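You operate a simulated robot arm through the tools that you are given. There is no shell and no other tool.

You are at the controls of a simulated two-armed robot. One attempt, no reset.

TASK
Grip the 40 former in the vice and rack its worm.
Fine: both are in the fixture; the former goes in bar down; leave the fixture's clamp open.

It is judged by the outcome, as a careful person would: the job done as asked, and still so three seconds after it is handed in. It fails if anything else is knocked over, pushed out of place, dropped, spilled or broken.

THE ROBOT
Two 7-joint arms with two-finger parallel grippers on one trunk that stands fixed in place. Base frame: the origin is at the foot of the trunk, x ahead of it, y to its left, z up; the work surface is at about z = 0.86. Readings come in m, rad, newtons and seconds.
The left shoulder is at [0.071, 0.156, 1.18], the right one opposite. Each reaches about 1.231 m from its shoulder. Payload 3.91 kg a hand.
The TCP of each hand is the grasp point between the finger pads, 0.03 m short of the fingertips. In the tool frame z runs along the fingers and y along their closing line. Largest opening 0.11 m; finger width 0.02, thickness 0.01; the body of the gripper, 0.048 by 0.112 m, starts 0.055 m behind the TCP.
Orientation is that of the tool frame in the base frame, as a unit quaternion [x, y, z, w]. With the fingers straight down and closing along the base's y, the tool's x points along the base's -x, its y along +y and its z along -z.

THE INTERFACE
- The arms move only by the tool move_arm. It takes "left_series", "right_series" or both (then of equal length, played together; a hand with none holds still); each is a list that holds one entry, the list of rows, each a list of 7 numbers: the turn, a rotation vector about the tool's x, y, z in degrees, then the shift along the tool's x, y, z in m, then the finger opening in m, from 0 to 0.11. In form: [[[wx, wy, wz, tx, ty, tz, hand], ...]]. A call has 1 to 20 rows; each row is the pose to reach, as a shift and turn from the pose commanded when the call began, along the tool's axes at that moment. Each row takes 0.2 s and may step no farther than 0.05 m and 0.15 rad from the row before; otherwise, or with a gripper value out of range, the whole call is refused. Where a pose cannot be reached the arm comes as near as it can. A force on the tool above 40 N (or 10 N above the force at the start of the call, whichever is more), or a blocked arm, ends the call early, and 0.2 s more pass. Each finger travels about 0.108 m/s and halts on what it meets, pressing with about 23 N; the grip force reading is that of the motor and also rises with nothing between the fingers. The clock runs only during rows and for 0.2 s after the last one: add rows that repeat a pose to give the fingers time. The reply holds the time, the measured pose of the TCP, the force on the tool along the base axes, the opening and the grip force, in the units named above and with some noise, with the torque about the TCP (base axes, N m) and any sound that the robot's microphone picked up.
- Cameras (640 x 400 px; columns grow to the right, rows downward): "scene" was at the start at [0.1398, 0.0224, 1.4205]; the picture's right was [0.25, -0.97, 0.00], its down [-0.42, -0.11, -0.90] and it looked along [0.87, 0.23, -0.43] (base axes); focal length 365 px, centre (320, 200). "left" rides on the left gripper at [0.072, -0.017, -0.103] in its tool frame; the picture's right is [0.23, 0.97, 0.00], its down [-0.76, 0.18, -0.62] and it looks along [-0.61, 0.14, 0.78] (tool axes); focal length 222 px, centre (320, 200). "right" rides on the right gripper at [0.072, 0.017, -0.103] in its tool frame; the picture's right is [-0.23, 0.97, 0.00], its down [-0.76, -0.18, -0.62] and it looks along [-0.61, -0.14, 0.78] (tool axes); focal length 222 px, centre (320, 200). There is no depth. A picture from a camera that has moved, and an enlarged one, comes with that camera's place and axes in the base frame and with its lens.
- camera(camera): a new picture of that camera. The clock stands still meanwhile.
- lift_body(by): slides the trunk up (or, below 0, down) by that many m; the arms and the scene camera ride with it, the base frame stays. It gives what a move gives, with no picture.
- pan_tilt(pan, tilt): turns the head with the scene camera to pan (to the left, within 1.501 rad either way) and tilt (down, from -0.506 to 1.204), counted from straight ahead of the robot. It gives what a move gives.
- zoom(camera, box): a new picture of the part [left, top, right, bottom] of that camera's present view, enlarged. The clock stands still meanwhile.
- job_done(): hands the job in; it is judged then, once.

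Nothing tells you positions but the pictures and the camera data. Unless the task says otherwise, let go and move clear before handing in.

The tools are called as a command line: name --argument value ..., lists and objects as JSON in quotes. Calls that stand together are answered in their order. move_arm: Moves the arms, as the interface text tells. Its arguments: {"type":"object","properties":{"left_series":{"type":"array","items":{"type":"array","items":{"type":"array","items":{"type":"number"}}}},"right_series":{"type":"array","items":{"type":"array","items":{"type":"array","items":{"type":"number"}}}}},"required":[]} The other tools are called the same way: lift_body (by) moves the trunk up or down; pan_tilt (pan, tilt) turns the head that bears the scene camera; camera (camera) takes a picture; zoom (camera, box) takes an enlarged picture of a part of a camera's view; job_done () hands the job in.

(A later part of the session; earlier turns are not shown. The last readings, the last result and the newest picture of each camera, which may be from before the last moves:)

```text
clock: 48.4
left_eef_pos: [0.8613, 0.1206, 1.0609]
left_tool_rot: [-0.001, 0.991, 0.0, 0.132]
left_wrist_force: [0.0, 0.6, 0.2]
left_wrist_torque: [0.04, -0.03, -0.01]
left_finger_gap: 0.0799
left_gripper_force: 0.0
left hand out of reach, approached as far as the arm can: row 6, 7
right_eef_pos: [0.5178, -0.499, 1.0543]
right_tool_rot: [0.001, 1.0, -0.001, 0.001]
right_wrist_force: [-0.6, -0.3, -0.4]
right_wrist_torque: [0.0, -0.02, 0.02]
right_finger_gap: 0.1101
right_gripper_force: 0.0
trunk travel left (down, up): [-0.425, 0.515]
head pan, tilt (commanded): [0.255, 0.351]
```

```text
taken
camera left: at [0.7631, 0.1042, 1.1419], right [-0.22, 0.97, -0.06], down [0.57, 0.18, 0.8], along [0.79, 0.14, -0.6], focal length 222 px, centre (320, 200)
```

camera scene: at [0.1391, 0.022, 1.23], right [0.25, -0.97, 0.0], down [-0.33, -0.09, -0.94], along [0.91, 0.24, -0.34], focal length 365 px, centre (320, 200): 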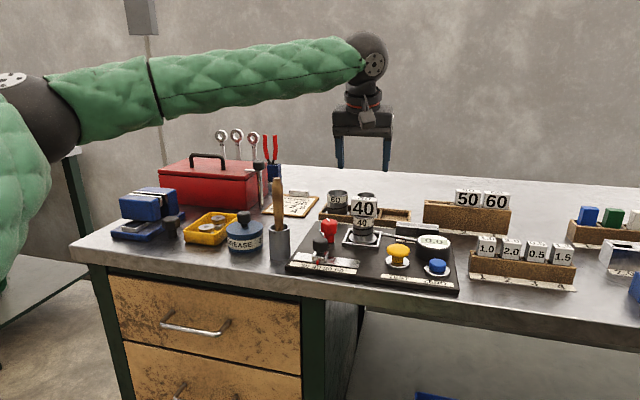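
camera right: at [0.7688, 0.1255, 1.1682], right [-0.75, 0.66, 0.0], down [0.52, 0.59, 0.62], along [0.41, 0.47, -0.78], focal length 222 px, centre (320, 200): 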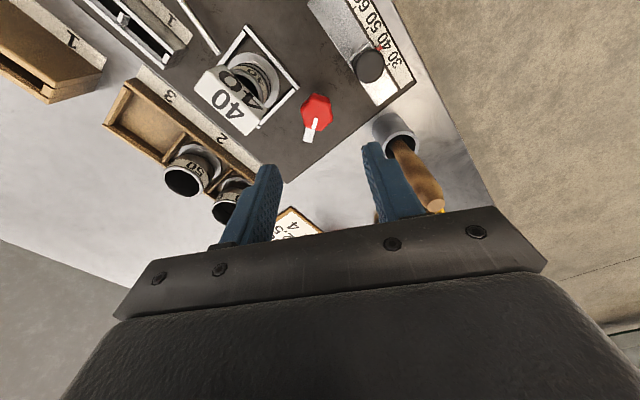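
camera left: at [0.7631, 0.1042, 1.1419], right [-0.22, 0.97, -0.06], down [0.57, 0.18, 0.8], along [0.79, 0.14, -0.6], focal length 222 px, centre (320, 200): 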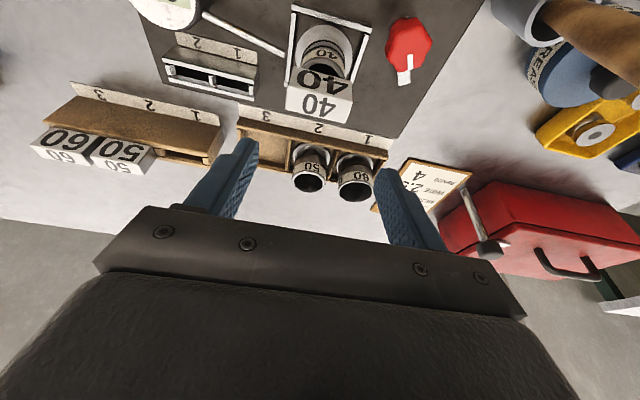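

With the trunk down and 15° pitch the hand is within 3 mm of the target. I'll lower to the head, still open, and check alignment.

move_arm --left_series '[[[0, 0, 0, 0.007, -0.001, 0.025, 0.08], [0, 0, 0, 0.0135, -0.002, 0.048, 0.08], [0, 0, 0, 0.019, -0.003, 0.067, 0.08], [0, 0, 0, 0.023, -0.0036, 0.081, 0.08], [0, 0, 0, 0.0253, -0.0036, 0.0895, 0.08], [0, 0, 0, 0.0253, -0.0036, 0.0895, 0.08]]]'

camera --camera "left"

zoom --camera "scene" --box '[310, 130, 420, 260]'

```text
clock: 49.8
left_eef_pos: [0.8621, 0.1172, 0.9664]
left_tool_rot: [0.0, 0.992, 0.0, 0.13]
left_wrist_force: [-0.3, 0.4, -0.6]
left_wrist_torque: [-0.02, -0.04, 0.01]
left_finger_gap: 0.0801
left_gripper_force: 0.0
right_eef_pos: [0.5188, -0.4986, 1.0527]
right_tool_rot: [0.001, 1.0, 0.0, -0.001]
right_wrist_force: [1.4, 0.7, -0.4]
right_wrist_torque: [0.0, 0.02, -0.02]
right_finger_gap: 0.1096
right_gripper_force: 0.1
trunk travel left (down, up): [-0.425, 0.515]
head pan, tilt (commanded): [0.255, 0.351]
```

```text
taken
camera left: at [0.7642, 0.1005, 1.0483], right [-0.22, 0.97, -0.06], down [0.57, 0.18, 0.8], along [0.79, 0.14, -0.6], focal length 222 px, centre (320, 200)
```

left: 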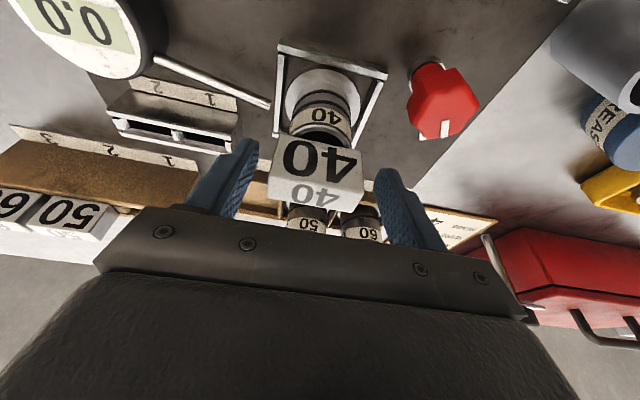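

```text
3.08 times, centred on (365, 195) of scene
camera zoom: at [0.1407, 0.0223, 1.2296], right [0.25, -0.97, 0.0], down [-0.33, -0.09, -0.94], along [0.91, 0.24, -0.34], focal length 1122 px, centre (182, 215)
```

zoom: 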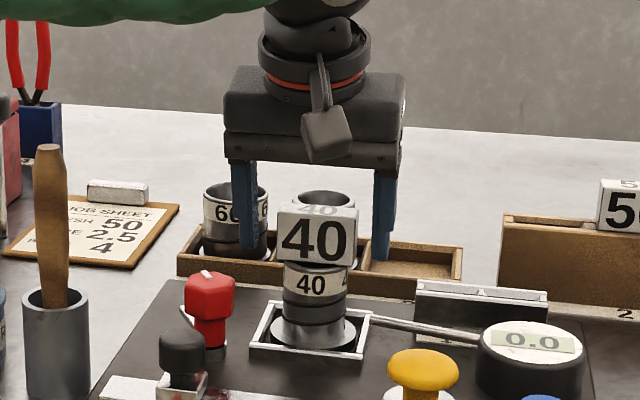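

Well aligned: the head is centred between the fingers. I'll close the grip.

move_arm --left_series '[[[0, 0, 0, 0, 0, 0, 0.06], [0, 0, 0, 0, 0, 0, 0.045], [0, 0, 0, 0, 0, 0, 0.04], [0, 0, 0, 0, 0, 0, 0.04]]]'

camera --camera "left"

zoom --camera "scene" --box '[310, 130, 420, 260]'

```text
clock: 50.8
left_eef_pos: [0.8618, 0.1182, 0.9673]
left_tool_rot: [0.001, 0.991, -0.001, 0.131]
left_wrist_force: [-1.0, 0.1, 0.3]
left_wrist_torque: [0.06, 0.03, -0.01]
left_finger_gap: 0.0536
left_gripper_force: 23.3
right_eef_pos: [0.5192, -0.4986, 1.0527]
right_tool_rot: [0.001, 1.0, 0.0, 0.0]
right_wrist_force: [0.7, 0.7, 0.5]
right_wrist_torque: [-0.01, 0.01, 0.04]
right_finger_gap: 0.1098
right_gripper_force: 0.0
trunk travel left (down, up): [-0.425, 0.515]
head pan, tilt (commanded): [0.255, 0.351]
```

```text
taken
camera left: at [0.7643, 0.1006, 1.0485], right [-0.22, 0.97, -0.06], down [0.57, 0.18, 0.8], along [0.79, 0.14, -0.6], focal length 222 px, centre (320, 200)
```

left: 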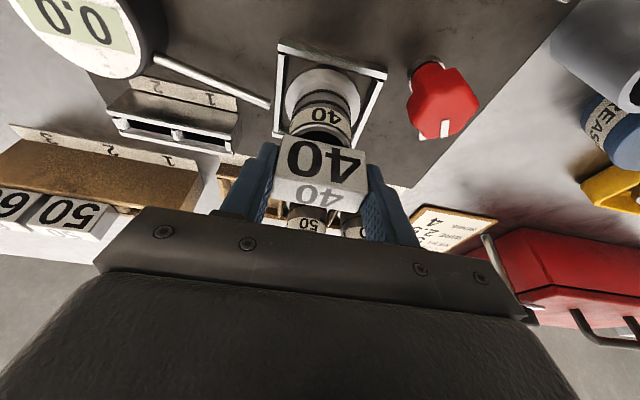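

```text
3.08 times, centred on (365, 195) of scene
camera zoom: at [0.1408, 0.0224, 1.2296], right [0.25, -0.97, 0.0], down [-0.33, -0.09, -0.94], along [0.91, 0.24, -0.34], focal length 1122 px, centre (182, 215)
```

zoom: 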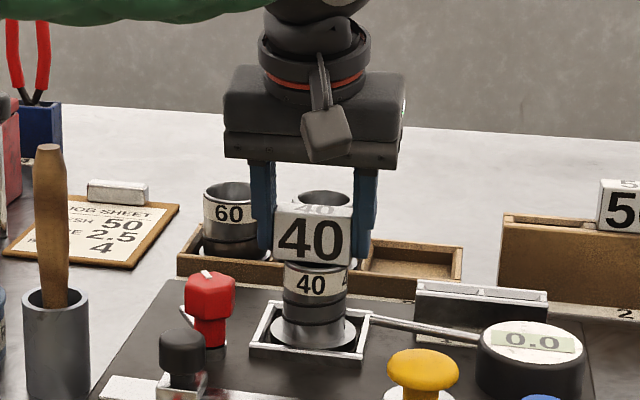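

Gripped at 53.6 mm. I'll lift 2 cm slowly and check that only the former comes up.

move_arm --left_series '[[[0, 0, 0, 0, 0, 0, 0.035], [0, 0, 0, -0.0013, 0, -0.0048, 0.035], [0, 0, 0, -0.0026, 0, -0.0097, 0.035], [0, 0, 0, -0.0039, 0, -0.0145, 0.035], [0, 0, 0, -0.0052, 0, -0.0193, 0.035]]]'

zoom --camera "scene" --box '[310, 130, 420, 260]'

zoom --camera "left" --box '[240, 40, 400, 240]'

```text
clock: 52.0
left_eef_pos: [0.861, 0.1174, 0.9864]
left_tool_rot: [-0.001, 0.992, 0.0, 0.13]
left_wrist_force: [0.0, -0.3, -2.8]
left_wrist_torque: [0.01, 0.0, 0.0]
left_finger_gap: 0.0539
left_gripper_force: 22.9
right_eef_pos: [0.5199, -0.4986, 1.0541]
right_tool_rot: [0.001, 1.0, -0.001, 0.0]
right_wrist_force: [-0.1, 0.1, -0.4]
right_wrist_torque: [0.05, 0.01, 0.0]
right_finger_gap: 0.1099
right_gripper_force: 0.0
trunk travel left (down, up): [-0.425, 0.515]
head pan, tilt (commanded): [0.255, 0.351]
```

```text
3.08 times, centred on (365, 195) of scene
camera zoom: at [0.1408, 0.0224, 1.2296], right [0.25, -0.97, 0.0], down [-0.33, -0.09, -0.94], along [0.91, 0.24, -0.34], focal length 1122 px, centre (182, 215)
```

zoom: 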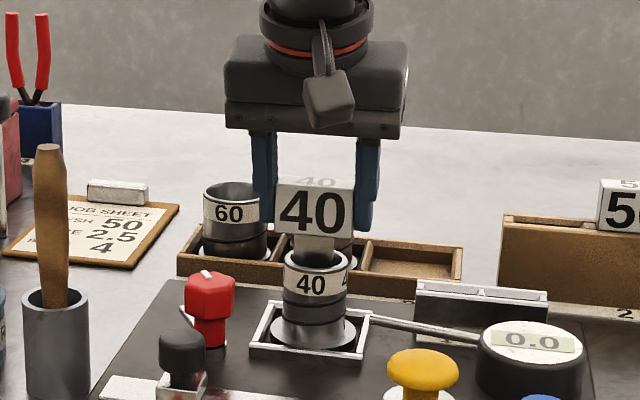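

```text
2.00 times, centred on (320, 140) of left
camera zoom: at [0.764, 0.1, 1.0685], right [-0.22, 0.97, -0.06], down [0.57, 0.18, 0.8], along [0.79, 0.14, -0.6], focal length 444 px, centre (320, 320)
```

zoom: 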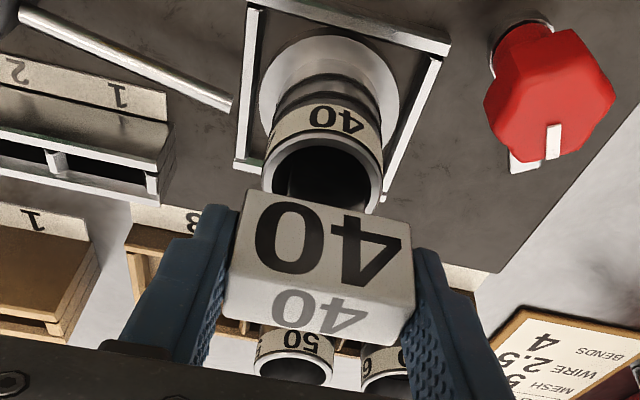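

The former is coming up cleanly (about 2.8 N) and the worm stays put. I'll lift it fully clear.

move_arm --left_series '[[[0, 0, 0, -0.0052, 0, -0.0193, 0.035], [0, 0, 0, -0.0104, 0, -0.0386, 0.035], [0, 0, 0, -0.0142, 0.001, -0.058, 0.035], [0, 0, 0, -0.018, 0.002, -0.077, 0.035], [0, 0, 0, -0.023, 0.003, -0.097, 0.035], [0, 0, 0, -0.023, 0.003, -0.097, 0.035]]]'

camera --camera "scene"

zoom --camera "scene" --box '[310, 70, 420, 260]'

```text
clock: 53.4
left_eef_pos: [0.8571, 0.1213, 1.0755]
left_tool_rot: [0.0, 0.991, -0.001, 0.131]
left_wrist_force: [-0.4, -0.7, -1.5]
left_wrist_torque: [0.01, 0.02, 0.0]
left_finger_gap: 0.0539
left_gripper_force: 23.2
left hand out of reach, approached as far as the arm can: row 5, 6
right_eef_pos: [0.5196, -0.4981, 1.0537]
right_tool_rot: [0.001, 1.0, 0.0, 0.0]
right_wrist_force: [-0.2, -0.2, 0.4]
right_wrist_torque: [0.02, 0.01, 0.02]
right_finger_gap: 0.1101
right_gripper_force: 0.0
trunk travel left (down, up): [-0.425, 0.515]
head pan, tilt (commanded): [0.255, 0.351]
```

```text
taken
camera scene: at [0.1409, 0.0224, 1.2296], right [0.25, -0.97, 0.0], down [-0.33, -0.09, -0.94], along [0.91, 0.24, -0.34], focal length 365 px, centre (320, 200)
```

scene: 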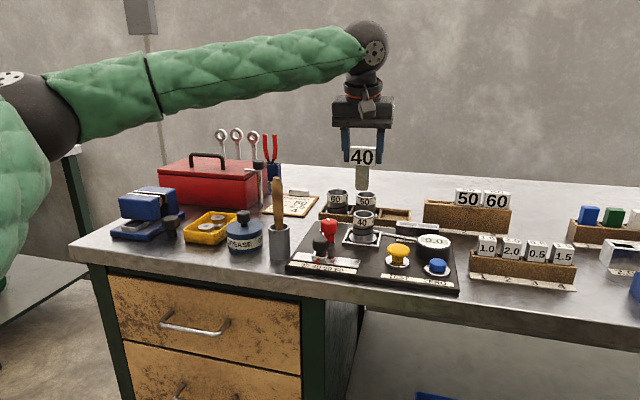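

```text
2.11 times, centred on (365, 165) of scene
camera zoom: at [0.1409, 0.0224, 1.2296], right [0.25, -0.97, 0.0], down [-0.33, -0.09, -0.94], along [0.91, 0.24, -0.34], focal length 768 px, centre (225, 274)
```

zoom: 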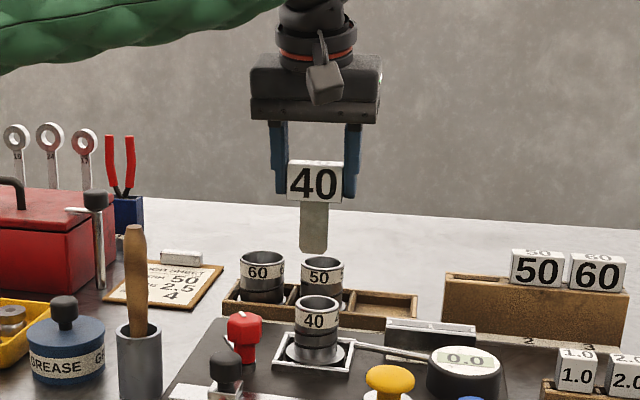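

The former is out: bar about 28 mm wide and 54 mm long below the head. I'll carry it high over the bench to above the vice.

move_arm --left_series '[[[0, 0, 0, 0.0045, 0.03, -0.022, 0.035], [0, 0, 0, 0.009, 0.065, -0.044, 0.035], [0, 0, 0, 0.0134, 0.1, -0.066, 0.035], [0, 0, 0, 0.018, 0.14, -0.088, 0.035], [0, 0, 0, 0.0224, 0.18, -0.1095, 0.035], [0, 0, 0, 0.018, 0.22, -0.108, 0.035], [0, 0, 0, 0.013, 0.262, -0.107, 0.035], [0, 0, 0, 0.008, 0.304, -0.106, 0.035], [0, 0, 0, 0.004, 0.346, -0.105, 0.035], [0, 0, 0, -0.001, 0.388, -0.104, 0.035], [0, 0, 0, -0.006, 0.43, -0.102, 0.035], [0, 0, 0, -0.011, 0.473, -0.101, 0.035], [0, 0, 0, -0.0153, 0.516, -0.0994, 0.035], [0, 0, 0, -0.0153, 0.516, -0.0994, 0.035]]]'

lift_body --by 0.2

pan_tilt --pan 0.7 --tilt 0.35

camera --camera "scene"

camera --camera "left"

```text
clock: 56.4
left_eef_pos: [0.8446, 0.638, 1.1753]
left_tool_rot: [0.0, 0.991, 0.0, 0.132]
left_wrist_force: [-0.9, -0.6, -0.8]
left_wrist_torque: [0.05, -0.01, 0.0]
left_finger_gap: 0.0538
left_gripper_force: 22.7
right_eef_pos: [0.5192, -0.4987, 1.0528]
right_tool_rot: [0.0, 1.0, -0.001, 0.001]
right_wrist_force: [0.4, 0.1, 0.1]
right_wrist_torque: [0.04, 0.03, -0.04]
right_finger_gap: 0.1103
right_gripper_force: 0.1
trunk travel left (down, up): [-0.425, 0.515]
head pan, tilt (commanded): [0.255, 0.351]
```

```text
clock: 58.5
left_eef_pos: [0.8443, 0.64, 1.3748]
left_tool_rot: [0.0, 0.991, 0.0, 0.131]
left_wrist_force: [-0.1, -0.6, -2.8]
left_wrist_torque: [-0.01, -0.01, -0.02]
left_finger_gap: 0.0537
left_gripper_force: 23.2
right_eef_pos: [0.5191, -0.4979, 1.2524]
right_tool_rot: [0.0, 1.0, 0.0, 0.0]
right_wrist_force: [0.0, -0.3, -0.6]
right_wrist_torque: [-0.02, 0.02, 0.0]
right_finger_gap: 0.1101
right_gripper_force: 0.0
trunk travel left (down, up): [-0.625, 0.315]
head pan, tilt (commanded): [0.255, 0.351]
```

```text
clock: 59.4
left_eef_pos: [0.8439, 0.6393, 1.3752]
left_tool_rot: [-0.001, 0.991, 0.0, 0.13]
left_wrist_force: [0.5, -0.1, -1.7]
left_wrist_torque: [-0.02, 0.0, 0.0]
left_finger_gap: 0.054
left_gripper_force: 23.3
right_eef_pos: [0.5196, -0.4986, 1.2525]
right_tool_rot: [0.001, 1.0, 0.0, 0.0]
right_wrist_force: [0.6, -0.3, -0.7]
right_wrist_torque: [0.04, -0.01, 0.02]
right_finger_gap: 0.1101
right_gripper_force: 0.2
trunk travel left (down, up): [-0.625, 0.315]
head pan, tilt (commanded): [0.7, 0.351]
```

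```text
taken
camera scene: at [0.1221, 0.0591, 1.4296], right [0.64, -0.77, 0.0], down [-0.26, -0.22, -0.94], along [0.72, 0.6, -0.34], focal length 365 px, centre (320, 200)
```

scene: 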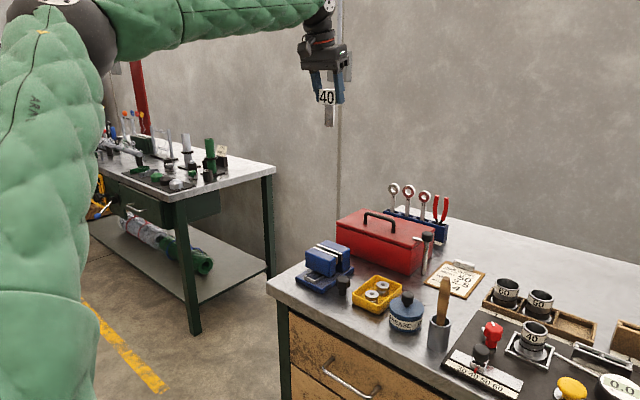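

```text
taken
camera left: at [0.7466, 0.6221, 1.4567], right [-0.22, 0.97, -0.06], down [0.57, 0.18, 0.8], along [0.79, 0.14, -0.6], focal length 222 px, centre (320, 200)
```

left: 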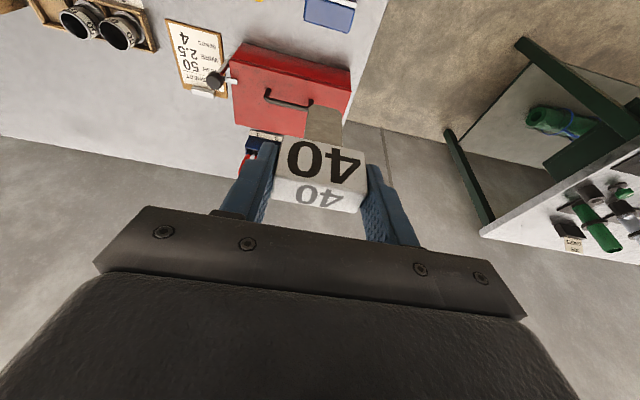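

The former hangs above the vice. Before lowering I'll zoom on the vice for the gap's position and on the bar for its thickness.

zoom --camera "scene" --box '[290, 230, 370, 300]'

zoom --camera "scene" --box '[295, 60, 360, 130]'

move_arm --left_series '[[[0, 0, 0, 0.0116, 0, 0.0435, 0.035], [0, 0, 0, 0.0233, 0, 0.087, 0.035], [0, 0, 0, 0.0349, 0, 0.1304, 0.035], [0, 0, 0, 0.0466, 0, 0.1739, 0.035], [0, 0, 0, 0.0582, 0, 0.2174, 0.035], [0, 0, 0, 0.0699, 0, 0.2609, 0.035], [0, 0, 0, 0.0789, 0, 0.2946, 0.035], [0, 0, 0, 0.0789, 0, 0.2946, 0.035]]]'

camera --camera "scene"

camera --camera "left"

```text
5.71 times, centred on (330, 265) of scene
camera zoom: at [0.1221, 0.0591, 1.4296], right [0.64, -0.77, 0.0], down [-0.26, -0.22, -0.94], along [0.72, 0.6, -0.34], focal length 2084 px, centre (263, -171)
```

zoom: 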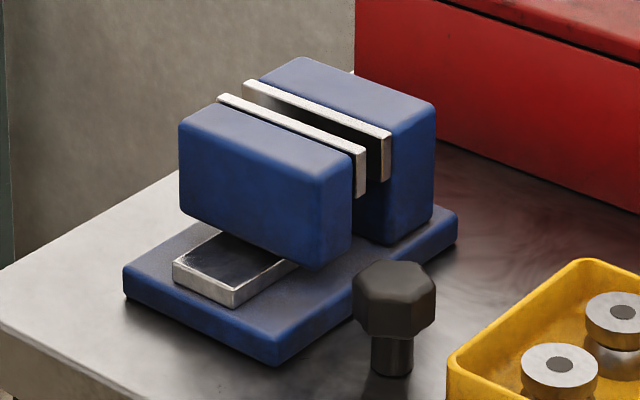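

```text
5.71 times, centred on (328, 95) of scene
camera zoom: at [0.1221, 0.0591, 1.4296], right [0.64, -0.77, 0.0], down [-0.26, -0.22, -0.94], along [0.72, 0.6, -0.34], focal length 2084 px, centre (277, 800)
```

zoom: 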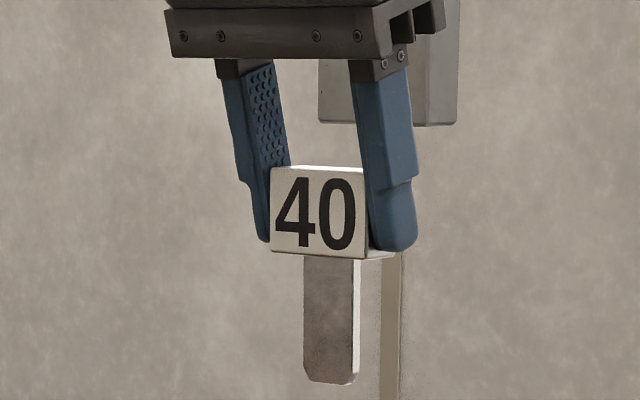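

```text
clock: 61.2
left_eef_pos: [0.8416, 0.6412, 1.0688]
left_tool_rot: [0.0, 0.991, -0.001, 0.131]
left_wrist_force: [-0.9, -1.0, -2.1]
left_wrist_torque: [0.01, -0.02, -0.01]
left_finger_gap: 0.0538
left_gripper_force: 23.3
right_eef_pos: [0.5191, -0.498, 1.2523]
right_tool_rot: [0.001, 1.0, -0.001, 0.0]
right_wrist_force: [-0.2, -0.2, 0.3]
right_wrist_torque: [0.03, -0.01, 0.0]
right_finger_gap: 0.1098
right_gripper_force: 0.0
trunk travel left (down, up): [-0.625, 0.315]
head pan, tilt (commanded): [0.7, 0.351]
```

```text
taken
camera scene: at [0.1216, 0.0589, 1.4297], right [0.64, -0.76, 0.0], down [-0.26, -0.22, -0.94], along [0.72, 0.6, -0.34], focal length 365 px, centre (320, 200)
```

scene: 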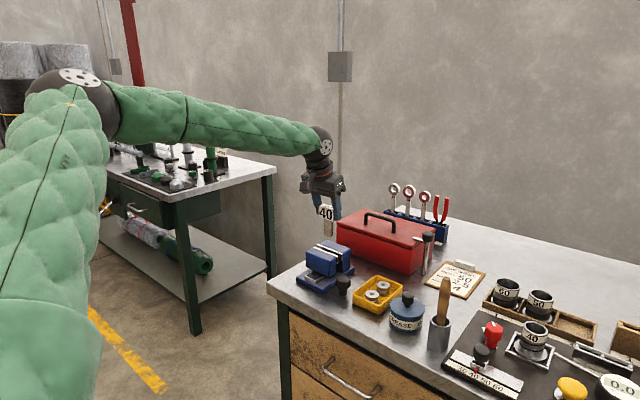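

```text
taken
camera left: at [0.7454, 0.6235, 1.1511], right [-0.22, 0.97, -0.06], down [0.57, 0.18, 0.8], along [0.79, 0.14, -0.6], focal length 222 px, centre (320, 200)
```

left: 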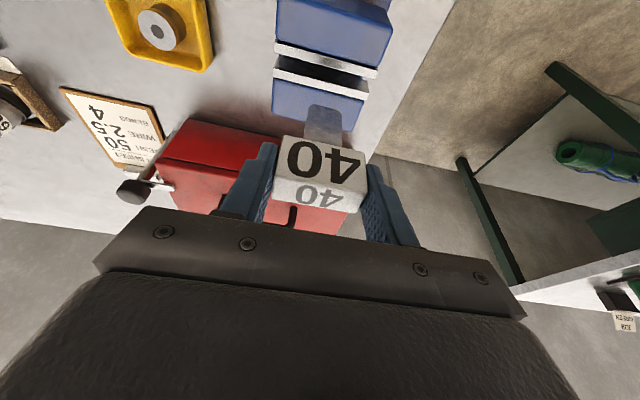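

The bar is about 5 mm thick, so the 11 mm gap suits it. I'll zoom in to align the bar with the gap.

zoom --camera "scene" --box '[295, 190, 365, 280]'

zoom --camera "left" --box '[255, 30, 395, 220]'

```text
4.44 times, centred on (330, 235) of scene
camera zoom: at [0.1216, 0.0589, 1.4297], right [0.64, -0.76, 0.0], down [-0.26, -0.22, -0.94], along [0.72, 0.6, -0.34], focal length 1620 px, centre (276, 44)
```

zoom: 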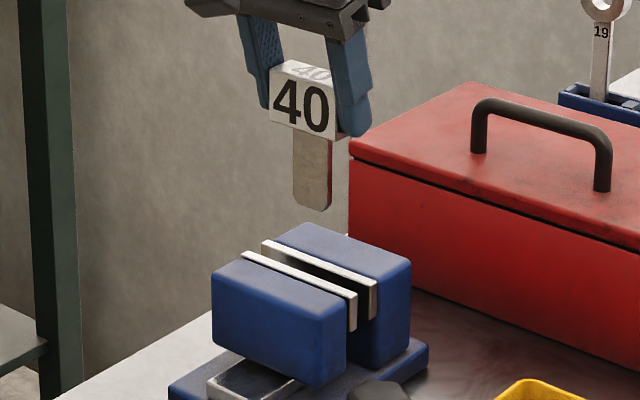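

```text
2.11 times, centred on (325, 125) of left
camera zoom: at [0.7454, 0.6235, 1.1511], right [-0.22, 0.97, -0.06], down [0.57, 0.18, 0.8], along [0.79, 0.14, -0.6], focal length 468 px, centre (310, 358)
```

zoom: 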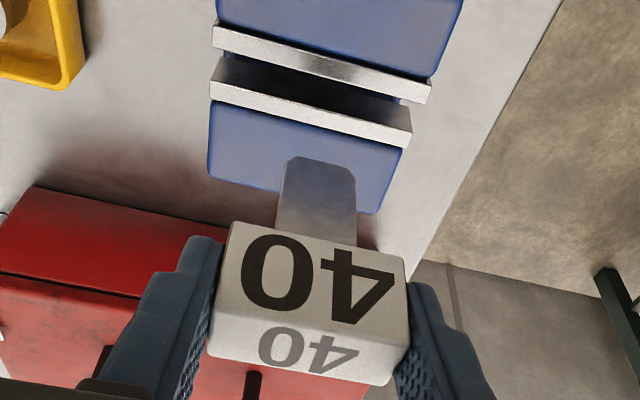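

The bar hangs roughly over the gap. I'll lower it to just above the jaw tops so that I can compare them without parallax.

move_arm --left_series '[[[0, 0, 0, 0.0039, 0, 0.0145, 0.035], [0, 0, 0, 0.0078, 0, 0.029, 0.035], [0, 0, 0, 0.0078, 0, 0.029, 0.035]]]'

zoom --camera "scene" --box '[305, 205, 355, 270]'

zoom --camera "left" --box '[255, 30, 395, 220]'

```text
clock: 62.0
left_eef_pos: [0.8432, 0.6403, 1.0388]
left_tool_rot: [-0.002, 0.991, 0.0, 0.131]
left_wrist_force: [0.4, 1.8, -1.5]
left_wrist_torque: [0.0, 0.04, 0.0]
left_finger_gap: 0.0538
left_gripper_force: 23.0
right_eef_pos: [0.5197, -0.498, 1.2541]
right_tool_rot: [0.0, 1.0, 0.0, 0.0]
right_wrist_force: [-0.3, 0.6, 0.7]
right_wrist_torque: [-0.04, 0.0, 0.03]
right_finger_gap: 0.1101
right_gripper_force: 0.0
trunk travel left (down, up): [-0.625, 0.315]
head pan, tilt (commanded): [0.7, 0.351]
```

```text
6.15 times, centred on (330, 238) of scene
camera zoom: at [0.122, 0.059, 1.4296], right [0.64, -0.76, 0.0], down [-0.26, -0.22, -0.94], along [0.72, 0.6, -0.34], focal length 2244 px, centre (258, -31)
```

zoom: 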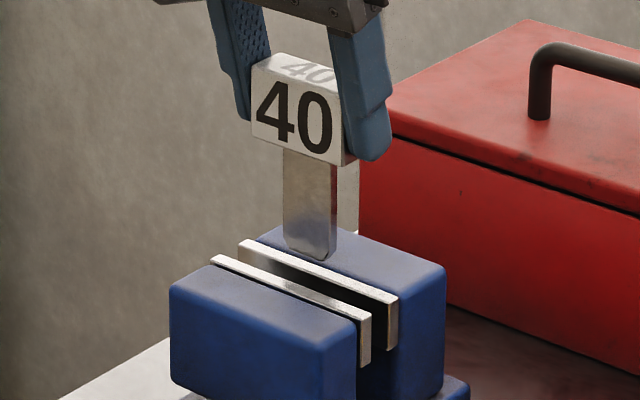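

```text
2.11 times, centred on (325, 125) of left
camera zoom: at [0.7456, 0.6229, 1.1205], right [-0.22, 0.97, -0.06], down [0.57, 0.18, 0.8], along [0.79, 0.14, -0.6], focal length 468 px, centre (310, 358)
```

zoom: 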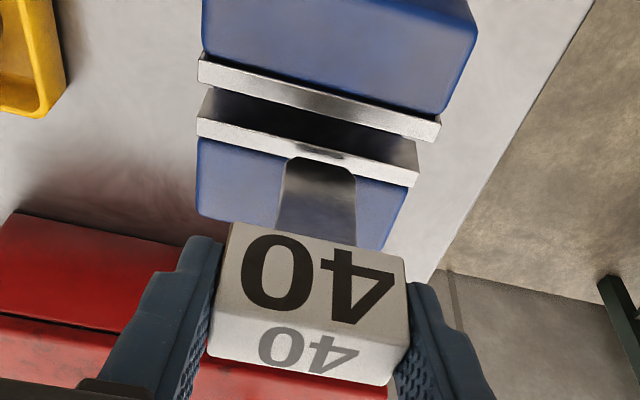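

The bar looks a few mm too far toward the back jaw. I'll shift it 4 mm toward the robot and lower a little more, then compare again.

move_arm --left_series '[[[0, 0, 0, 0.0027, 0, 0.0024, 0.035], [0, 0, 0, 0.0054, 0, 0.0048, 0.035], [0, 0, 0, 0.0054, 0, 0.0048, 0.035]]]'

zoom --camera "scene" --box '[312, 232, 352, 262]'

zoom --camera "left" --box '[275, 40, 375, 130]'

```text
clock: 62.8
left_eef_pos: [0.8395, 0.6387, 1.0324]
left_tool_rot: [0.0, 0.991, -0.001, 0.131]
left_wrist_force: [0.4, -0.3, -2.2]
left_wrist_torque: [0.0, -0.01, -0.01]
left_finger_gap: 0.0539
left_gripper_force: 22.1
right_eef_pos: [0.5199, -0.4982, 1.2521]
right_tool_rot: [0.001, 1.0, 0.0, 0.001]
right_wrist_force: [0.1, -0.2, -0.2]
right_wrist_torque: [0.03, 0.01, 0.0]
right_finger_gap: 0.1102
right_gripper_force: 0.1
trunk travel left (down, up): [-0.625, 0.315]
head pan, tilt (commanded): [0.7, 0.351]
```

```text
13.33 times, centred on (332, 247) of scene
camera zoom: at [0.1221, 0.0592, 1.4296], right [0.64, -0.76, 0.0], down [-0.26, -0.22, -0.94], along [0.72, 0.6, -0.34], focal length 4861 px, centre (160, -427)
```

zoom: 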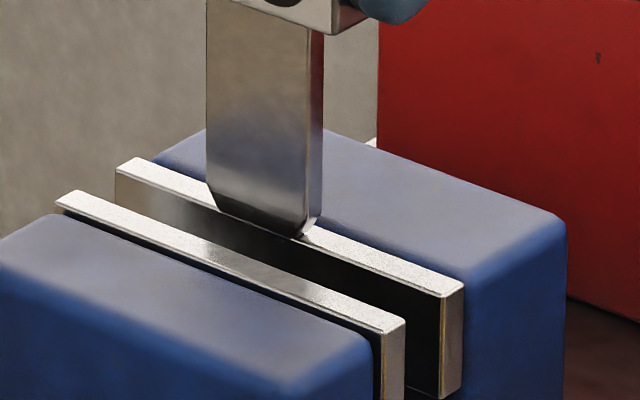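

```text
4.44 times, centred on (325, 85) of left
camera zoom: at [0.742, 0.6219, 1.1145], right [-0.22, 0.97, -0.06], down [0.57, 0.18, 0.8], along [0.79, 0.14, -0.6], focal length 987 px, centre (298, 711)
```

zoom: 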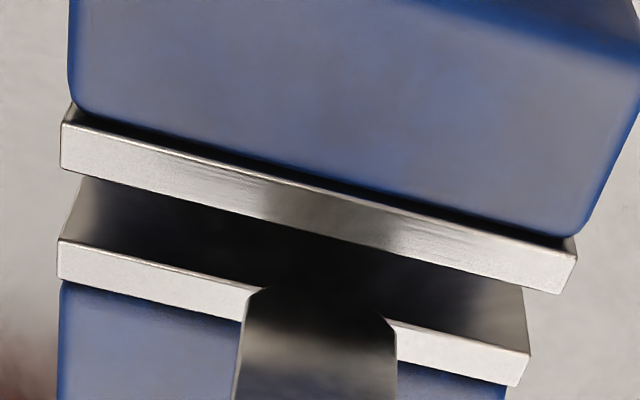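

The bar tip nearly overlaps the back jaw's front edge in both views; how high it still is decides the offset. I'll creep down a few mm and watch the force.

move_arm --left_series '[[[0, 0, 0, 0.0003, 0, 0.001, 0.035], [0, 0, 0, 0.0005, 0, 0.0019, 0.035], [0, 0, 0, 0.0008, 0, 0.0029, 0.035], [0, 0, 0, 0.00104, 0, 0.00386, 0.035]]]'

zoom --camera "scene" --box '[312, 232, 352, 262]'

zoom --camera "left" --box '[275, 40, 375, 130]'

```text
clock: 63.8
left_eef_pos: [0.8386, 0.6381, 1.0306]
left_tool_rot: [0.0, 0.991, 0.0, 0.132]
left_wrist_force: [0.8, 3.9, 16.6]
left_wrist_torque: [0.24, -0.06, 0.03]
left_finger_gap: 0.0537
left_gripper_force: 23.0
right_eef_pos: [0.5171, -0.4984, 1.2523]
right_tool_rot: [0.0, 1.0, 0.0, 0.0]
right_wrist_force: [0.0, -0.2, -0.8]
right_wrist_torque: [-0.03, -0.02, 0.0]
right_finger_gap: 0.1104
right_gripper_force: 0.0
trunk travel left (down, up): [-0.625, 0.315]
head pan, tilt (commanded): [0.7, 0.351]
```

```text
13.33 times, centred on (332, 247) of scene
camera zoom: at [0.1206, 0.0584, 1.4299], right [0.64, -0.76, 0.0], down [-0.26, -0.22, -0.94], along [0.72, 0.61, -0.34], focal length 4861 px, centre (160, -427)
```

zoom: 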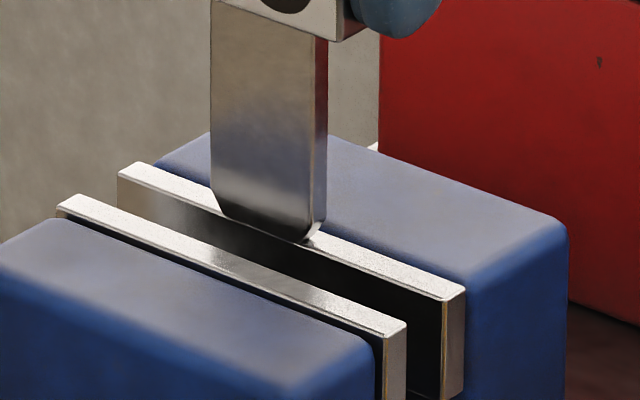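

```text
4.44 times, centred on (325, 85) of left
camera zoom: at [0.7412, 0.6209, 1.1127], right [-0.22, 0.97, -0.06], down [0.57, 0.18, 0.8], along [0.79, 0.14, -0.6], focal length 987 px, centre (298, 711)
```

zoom: 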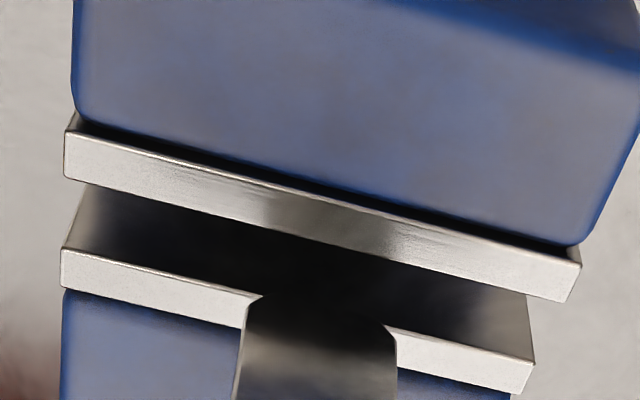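

Contact (16.6 N): the bar tip is resting on the back jaw plate, so it needs to go about 8 mm toward the robot. I'll raise, shift, and check.

move_arm --left_series '[[[0, 0, 0, -0.0009, 0, -0.0034, 0.035], [0, 0, 0, -0.0018, 0, -0.0068, 0.035], [0, 0, 0, 0.002, 0, -0.0078, 0.035], [0, 0, 0, 0.0059, 0, -0.0088, 0.035], [0, 0, 0, 0.0059, 0, -0.0088, 0.035]]]'

zoom --camera "scene" --box '[312, 232, 352, 262]'

zoom --camera "left" --box '[275, 40, 375, 130]'

```text
clock: 65.0
left_eef_pos: [0.8328, 0.6405, 1.037]
left_tool_rot: [0.0, 0.991, 0.0, 0.131]
left_wrist_force: [-1.1, -0.6, -2.4]
left_wrist_torque: [0.0, 0.0, -0.02]
left_finger_gap: 0.0539
left_gripper_force: 22.7
right_eef_pos: [0.5193, -0.499, 1.2535]
right_tool_rot: [0.001, 1.0, -0.001, 0.001]
right_wrist_force: [0.9, 0.3, 0.5]
right_wrist_torque: [0.0, 0.01, 0.01]
right_finger_gap: 0.1102
right_gripper_force: 0.1
trunk travel left (down, up): [-0.625, 0.315]
head pan, tilt (commanded): [0.7, 0.351]
```

```text
13.33 times, centred on (332, 247) of scene
camera zoom: at [0.1222, 0.0591, 1.4296], right [0.64, -0.77, 0.0], down [-0.26, -0.22, -0.94], along [0.72, 0.6, -0.34], focal length 4861 px, centre (160, -427)
```

zoom: 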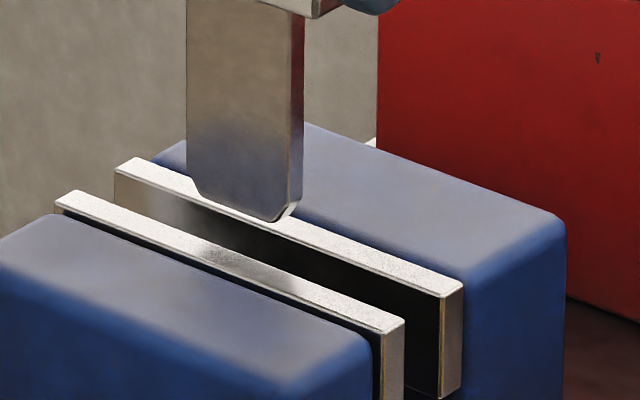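

```text
4.44 times, centred on (325, 85) of left
camera zoom: at [0.7353, 0.6218, 1.1191], right [-0.22, 0.97, -0.06], down [0.57, 0.18, 0.8], along [0.79, 0.14, -0.6], focal length 987 px, centre (298, 711)
```

zoom: 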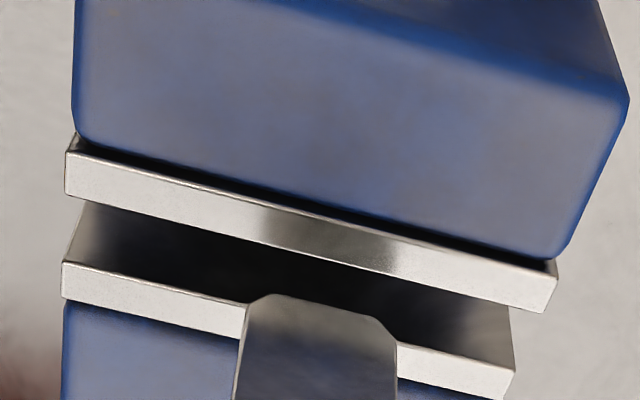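

Now the bar is nearly centred over the gap (about 13.5 mm wide). I'll nudge 1 mm more and lower 12 mm, watching the force.

move_arm --left_series '[[[0, 0, 0, 0.0018, 0, 0.0023, 0.035], [0, 0, 0, 0.0024, 0, 0.0045, 0.035], [0, 0, 0, 0.003, 0, 0.0068, 0.035], [0, 0, 0, 0.0036, 0, 0.009, 0.035], [0, 0, 0, 0.0043, 0, 0.0113, 0.035], [0, 0, 0, 0.0043, 0, 0.0113, 0.035]]]'

zoom --camera "scene" --box '[312, 228, 352, 262]'

zoom --camera "left" --box '[275, 40, 375, 130]'

```text
clock: 66.4
left_eef_pos: [0.8325, 0.638, 1.0242]
left_tool_rot: [-0.001, 0.991, 0.0, 0.131]
left_wrist_force: [0.0, -0.5, -2.3]
left_wrist_torque: [-0.01, -0.01, 0.02]
left_finger_gap: 0.0538
left_gripper_force: 22.7
right_eef_pos: [0.5189, -0.4996, 1.2527]
right_tool_rot: [0.001, 1.0, 0.001, 0.001]
right_wrist_force: [-0.1, 0.7, 0.9]
right_wrist_torque: [0.04, 0.03, -0.03]
right_finger_gap: 0.11
right_gripper_force: 0.1
trunk travel left (down, up): [-0.625, 0.315]
head pan, tilt (commanded): [0.7, 0.351]
```

```text
11.76 times, centred on (332, 245) of scene
camera zoom: at [0.1221, 0.0592, 1.4296], right [0.64, -0.76, 0.0], down [-0.26, -0.22, -0.94], along [0.72, 0.6, -0.34], focal length 4290 px, centre (179, -329)
```

zoom: 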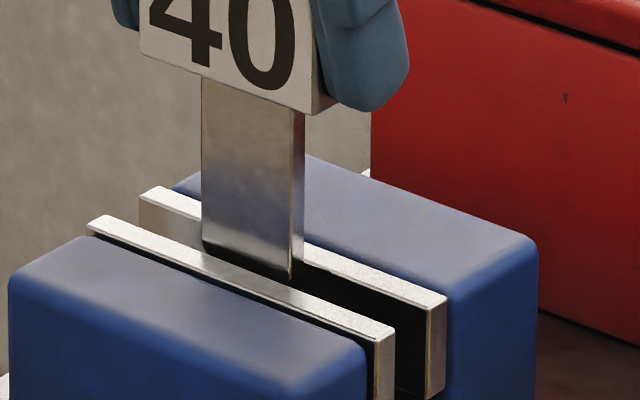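

```text
4.44 times, centred on (325, 85) of left
camera zoom: at [0.7342, 0.6213, 1.1065], right [-0.22, 0.97, -0.06], down [0.57, 0.18, 0.8], along [0.79, 0.14, -0.6], focal length 987 px, centre (298, 711)
```

zoom: 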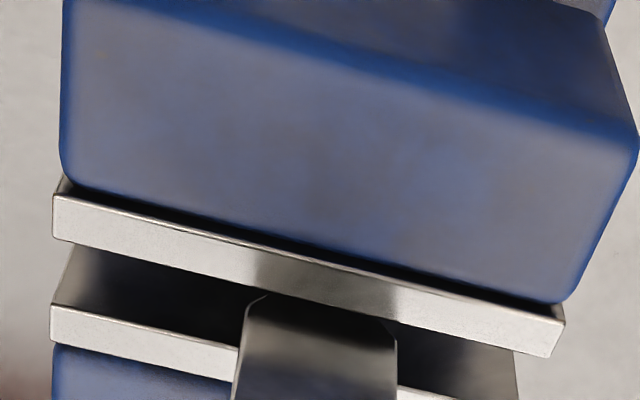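

The bar has entered the gap with no contact force. I'll keep lowering toward seating.

move_arm --left_series '[[[0, 0, 0, 0.0013, 0, 0.0048, 0.035], [0, 0, 0, 0.0026, 0, 0.0097, 0.035], [0, 0, 0, 0.0039, 0, 0.0145, 0.035], [0, 0, 0, 0.0052, 0, 0.0193, 0.035], [0, 0, 0, 0.0065, 0, 0.0241, 0.035], [0, 0, 0, 0.0078, 0, 0.029, 0.035], [0, 0, 0, 0.0088, 0, 0.0328, 0.035], [0, 0, 0, 0.0088, 0, 0.0328, 0.035]]]'

zoom --camera "scene" --box '[312, 228, 352, 262]'

zoom --camera "left" --box '[255, 70, 395, 220]'

```text
clock: 68.2
left_eef_pos: [0.8317, 0.638, 0.9904]
left_tool_rot: [0.0, 0.991, -0.001, 0.131]
left_wrist_force: [0.5, -0.5, -2.2]
left_wrist_torque: [0.0, 0.02, 0.0]
left_finger_gap: 0.0538
left_gripper_force: 23.3
right_eef_pos: [0.5191, -0.4985, 1.2523]
right_tool_rot: [0.0, 1.0, 0.0, -0.001]
right_wrist_force: [-0.7, 1.0, -0.3]
right_wrist_torque: [0.03, -0.03, -0.01]
right_finger_gap: 0.11
right_gripper_force: 0.0
trunk travel left (down, up): [-0.625, 0.315]
head pan, tilt (commanded): [0.7, 0.351]
```

```text
11.76 times, centred on (332, 245) of scene
camera zoom: at [0.1221, 0.0592, 1.4296], right [0.64, -0.76, 0.0], down [-0.26, -0.22, -0.94], along [0.72, 0.6, -0.34], focal length 4290 px, centre (179, -329)
```

zoom: 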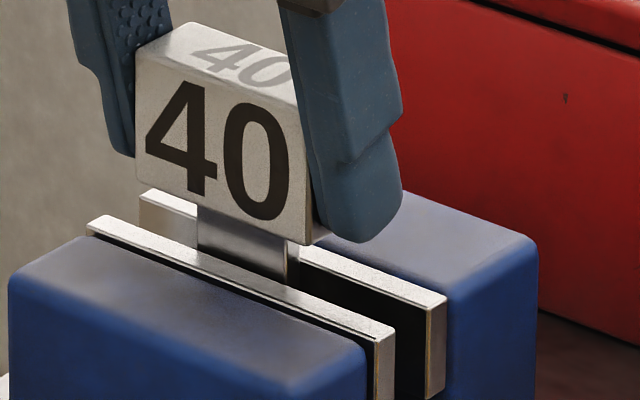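

```text
2.67 times, centred on (325, 145) of left
camera zoom: at [0.7333, 0.622, 1.0729], right [-0.22, 0.97, -0.06], down [0.57, 0.18, 0.8], along [0.79, 0.14, -0.6], focal length 592 px, centre (307, 347)
```

zoom: 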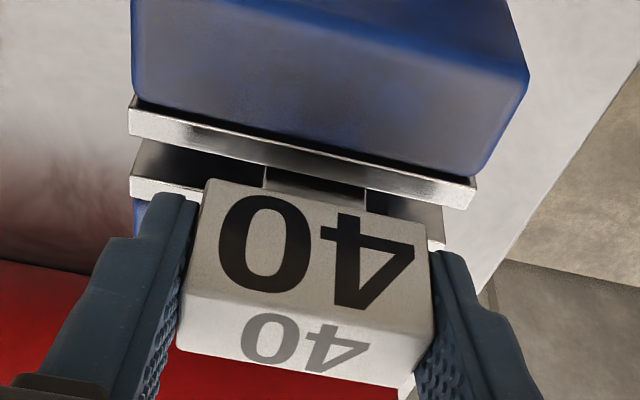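

The head is still several mm above the jaws. I'll creep down in small steps until it touches.

move_arm --left_series '[[[0, 0, 0, 0.0004, 0, 0.0014, 0.035], [0, 0, 0, 0.0008, 0, 0.0029, 0.035], [0, 0, 0, 0.0012, 0, 0.0043, 0.035], [0, 0, 0, 0.0012, 0, 0.0043, 0.035]]]'

zoom --camera "scene" --box '[312, 228, 352, 262]'

```text
clock: 69.2
left_eef_pos: [0.8322, 0.6387, 0.9866]
left_tool_rot: [0.0, 0.991, -0.001, 0.13]
left_wrist_force: [0.6, 0.9, -2.2]
left_wrist_torque: [-0.01, -0.01, 0.0]
left_finger_gap: 0.0539
left_gripper_force: 23.0
right_eef_pos: [0.5196, -0.499, 1.2539]
right_tool_rot: [0.001, 1.0, 0.0, 0.0]
right_wrist_force: [-0.2, -0.3, 0.1]
right_wrist_torque: [-0.03, -0.01, 0.0]
right_finger_gap: 0.11
right_gripper_force: 0.0
trunk travel left (down, up): [-0.625, 0.315]
head pan, tilt (commanded): [0.7, 0.351]
```

```text
11.76 times, centred on (332, 245) of scene
camera zoom: at [0.1221, 0.0592, 1.4296], right [0.64, -0.76, 0.0], down [-0.26, -0.22, -0.94], along [0.72, 0.6, -0.34], focal length 4290 px, centre (179, -329)
```

zoom: 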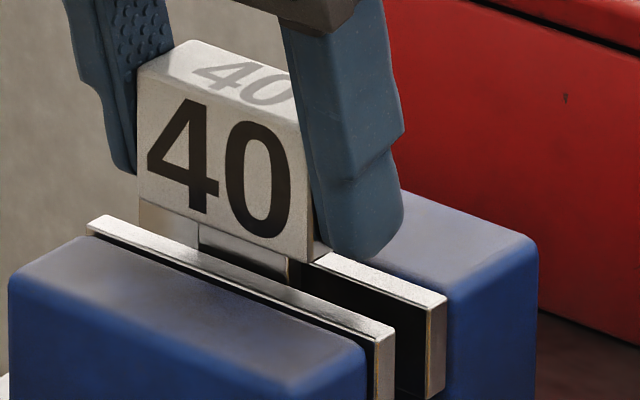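

About 9 mm to go. I'll continue down.

move_arm --left_series '[[[0, 0, 0, 0.0005, 0, 0.002, 0.035], [0, 0, 0, 0.0011, 0, 0.004, 0.035], [0, 0, 0, 0.0016, 0, 0.006, 0.035], [0, 0, 0, 0.0018, 0, 0.0068, 0.035], [0, 0, 0, 0.0018, 0, 0.0068, 0.035]]]'

zoom --camera "scene" --box '[312, 228, 352, 262]'

```text
clock: 70.4
left_eef_pos: [0.8311, 0.6392, 0.9794]
left_tool_rot: [-0.001, 0.991, 0.0, 0.131]
left_wrist_force: [-0.3, -0.2, -0.8]
left_wrist_torque: [0.01, 0.02, 0.01]
left_finger_gap: 0.0538
left_gripper_force: 23.4
right_eef_pos: [0.5195, -0.4978, 1.2537]
right_tool_rot: [0.0, 1.0, 0.0, 0.0]
right_wrist_force: [0.3, 0.3, -0.1]
right_wrist_torque: [-0.03, 0.01, -0.01]
right_finger_gap: 0.11
right_gripper_force: 0.0
trunk travel left (down, up): [-0.625, 0.315]
head pan, tilt (commanded): [0.7, 0.351]
```

```text
11.76 times, centred on (332, 245) of scene
camera zoom: at [0.1221, 0.0592, 1.4296], right [0.64, -0.76, 0.0], down [-0.26, -0.22, -0.94], along [0.72, 0.6, -0.34], focal length 4290 px, centre (179, -329)
```

zoom: 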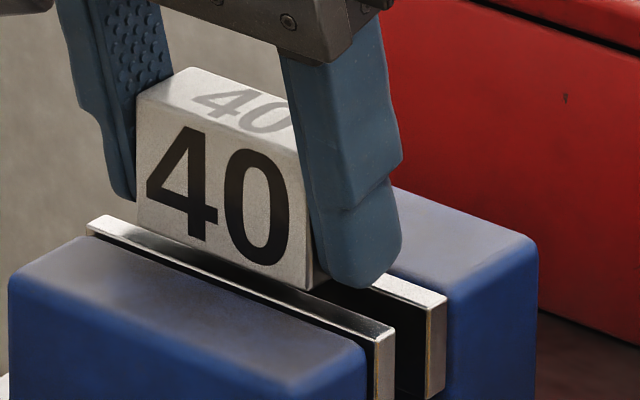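

About 2.5 mm remain. Two more small steps.

move_arm --left_series '[[[0, 0, 0, 0.0003, 0, 0.001, 0.035], [0, 0, 0, 0.0005, 0, 0.0019, 0.035], [0, 0, 0, 0.0007, 0, 0.0025, 0.035], [0, 0, 0, 0.0007, 0, 0.0025, 0.035]]]'

zoom --camera "scene" --box '[312, 228, 352, 262]'

```text
clock: 71.4
left_eef_pos: [0.8299, 0.6394, 0.9763]
left_tool_rot: [0.0, 0.991, -0.001, 0.131]
left_wrist_force: [-0.3, 0.9, -2.0]
left_wrist_torque: [0.04, 0.0, 0.0]
left_finger_gap: 0.0538
left_gripper_force: 22.7
right_eef_pos: [0.5195, -0.4984, 1.2532]
right_tool_rot: [0.001, 1.0, -0.001, 0.0]
right_wrist_force: [-0.8, 0.0, -0.1]
right_wrist_torque: [0.01, 0.03, 0.0]
right_finger_gap: 0.11
right_gripper_force: 0.2
trunk travel left (down, up): [-0.625, 0.315]
head pan, tilt (commanded): [0.7, 0.351]
```

```text
11.76 times, centred on (332, 245) of scene
camera zoom: at [0.1221, 0.0592, 1.4296], right [0.64, -0.76, 0.0], down [-0.26, -0.22, -0.94], along [0.72, 0.6, -0.34], focal length 4290 px, centre (179, -329)
```

zoom: 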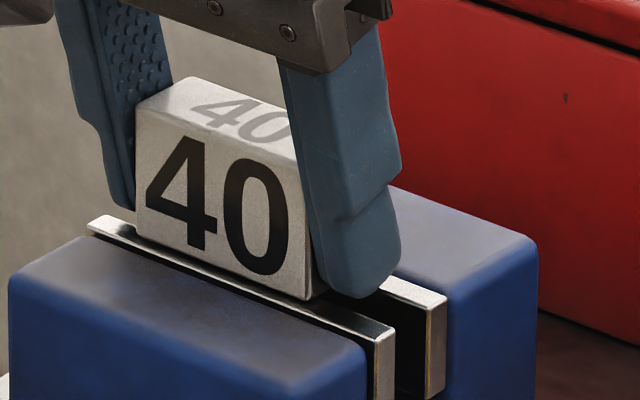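

Still no contact; a bit further.

move_arm --left_series '[[[0, 0, 0, 0.0, 0, 0.001, 0.035], [0, 0, 0, 0.0, 0, 0.002, 0.035], [0, 0, 0, 0.0, 0, 0.002, 0.035]]]'

zoom --camera "scene" --box '[312, 228, 352, 262]'

zoom --camera "left" --box '[255, 70, 395, 220]'

```text
clock: 72.2
left_eef_pos: [0.8321, 0.6378, 0.9762]
left_tool_rot: [0.0, 0.991, 0.0, 0.132]
left_wrist_force: [-0.1, 4.4, 11.1]
left_wrist_torque: [0.34, 0.03, 0.01]
left_finger_gap: 0.054
left_gripper_force: 22.4
right_eef_pos: [0.5193, -0.4983, 1.2528]
right_tool_rot: [0.002, 1.0, -0.001, -0.001]
right_wrist_force: [-0.1, -0.9, -0.2]
right_wrist_torque: [0.01, 0.02, -0.01]
right_finger_gap: 0.1097
right_gripper_force: 0.1
trunk travel left (down, up): [-0.625, 0.315]
head pan, tilt (commanded): [0.7, 0.351]
```

```text
11.76 times, centred on (332, 245) of scene
camera zoom: at [0.1209, 0.0588, 1.4299], right [0.64, -0.76, 0.0], down [-0.26, -0.22, -0.94], along [0.72, 0.61, -0.34], focal length 4290 px, centre (179, -329)
```

zoom: 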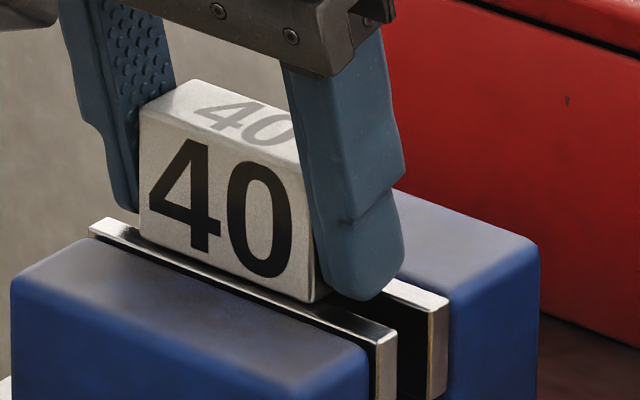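

```text
2.67 times, centred on (325, 145) of left
camera zoom: at [0.7336, 0.6218, 1.0581], right [-0.22, 0.97, -0.06], down [0.57, 0.18, 0.8], along [0.79, 0.14, -0.6], focal length 592 px, centre (307, 347)
```

zoom: 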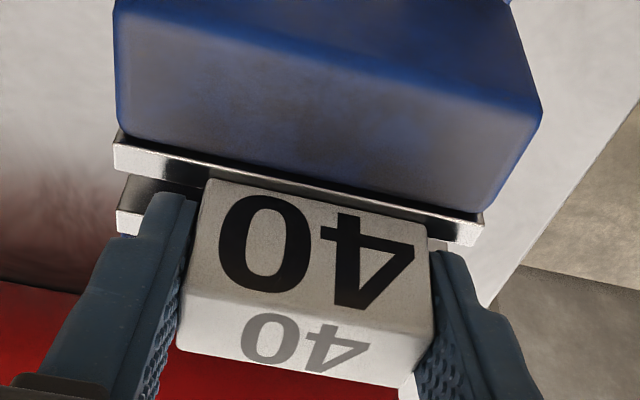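

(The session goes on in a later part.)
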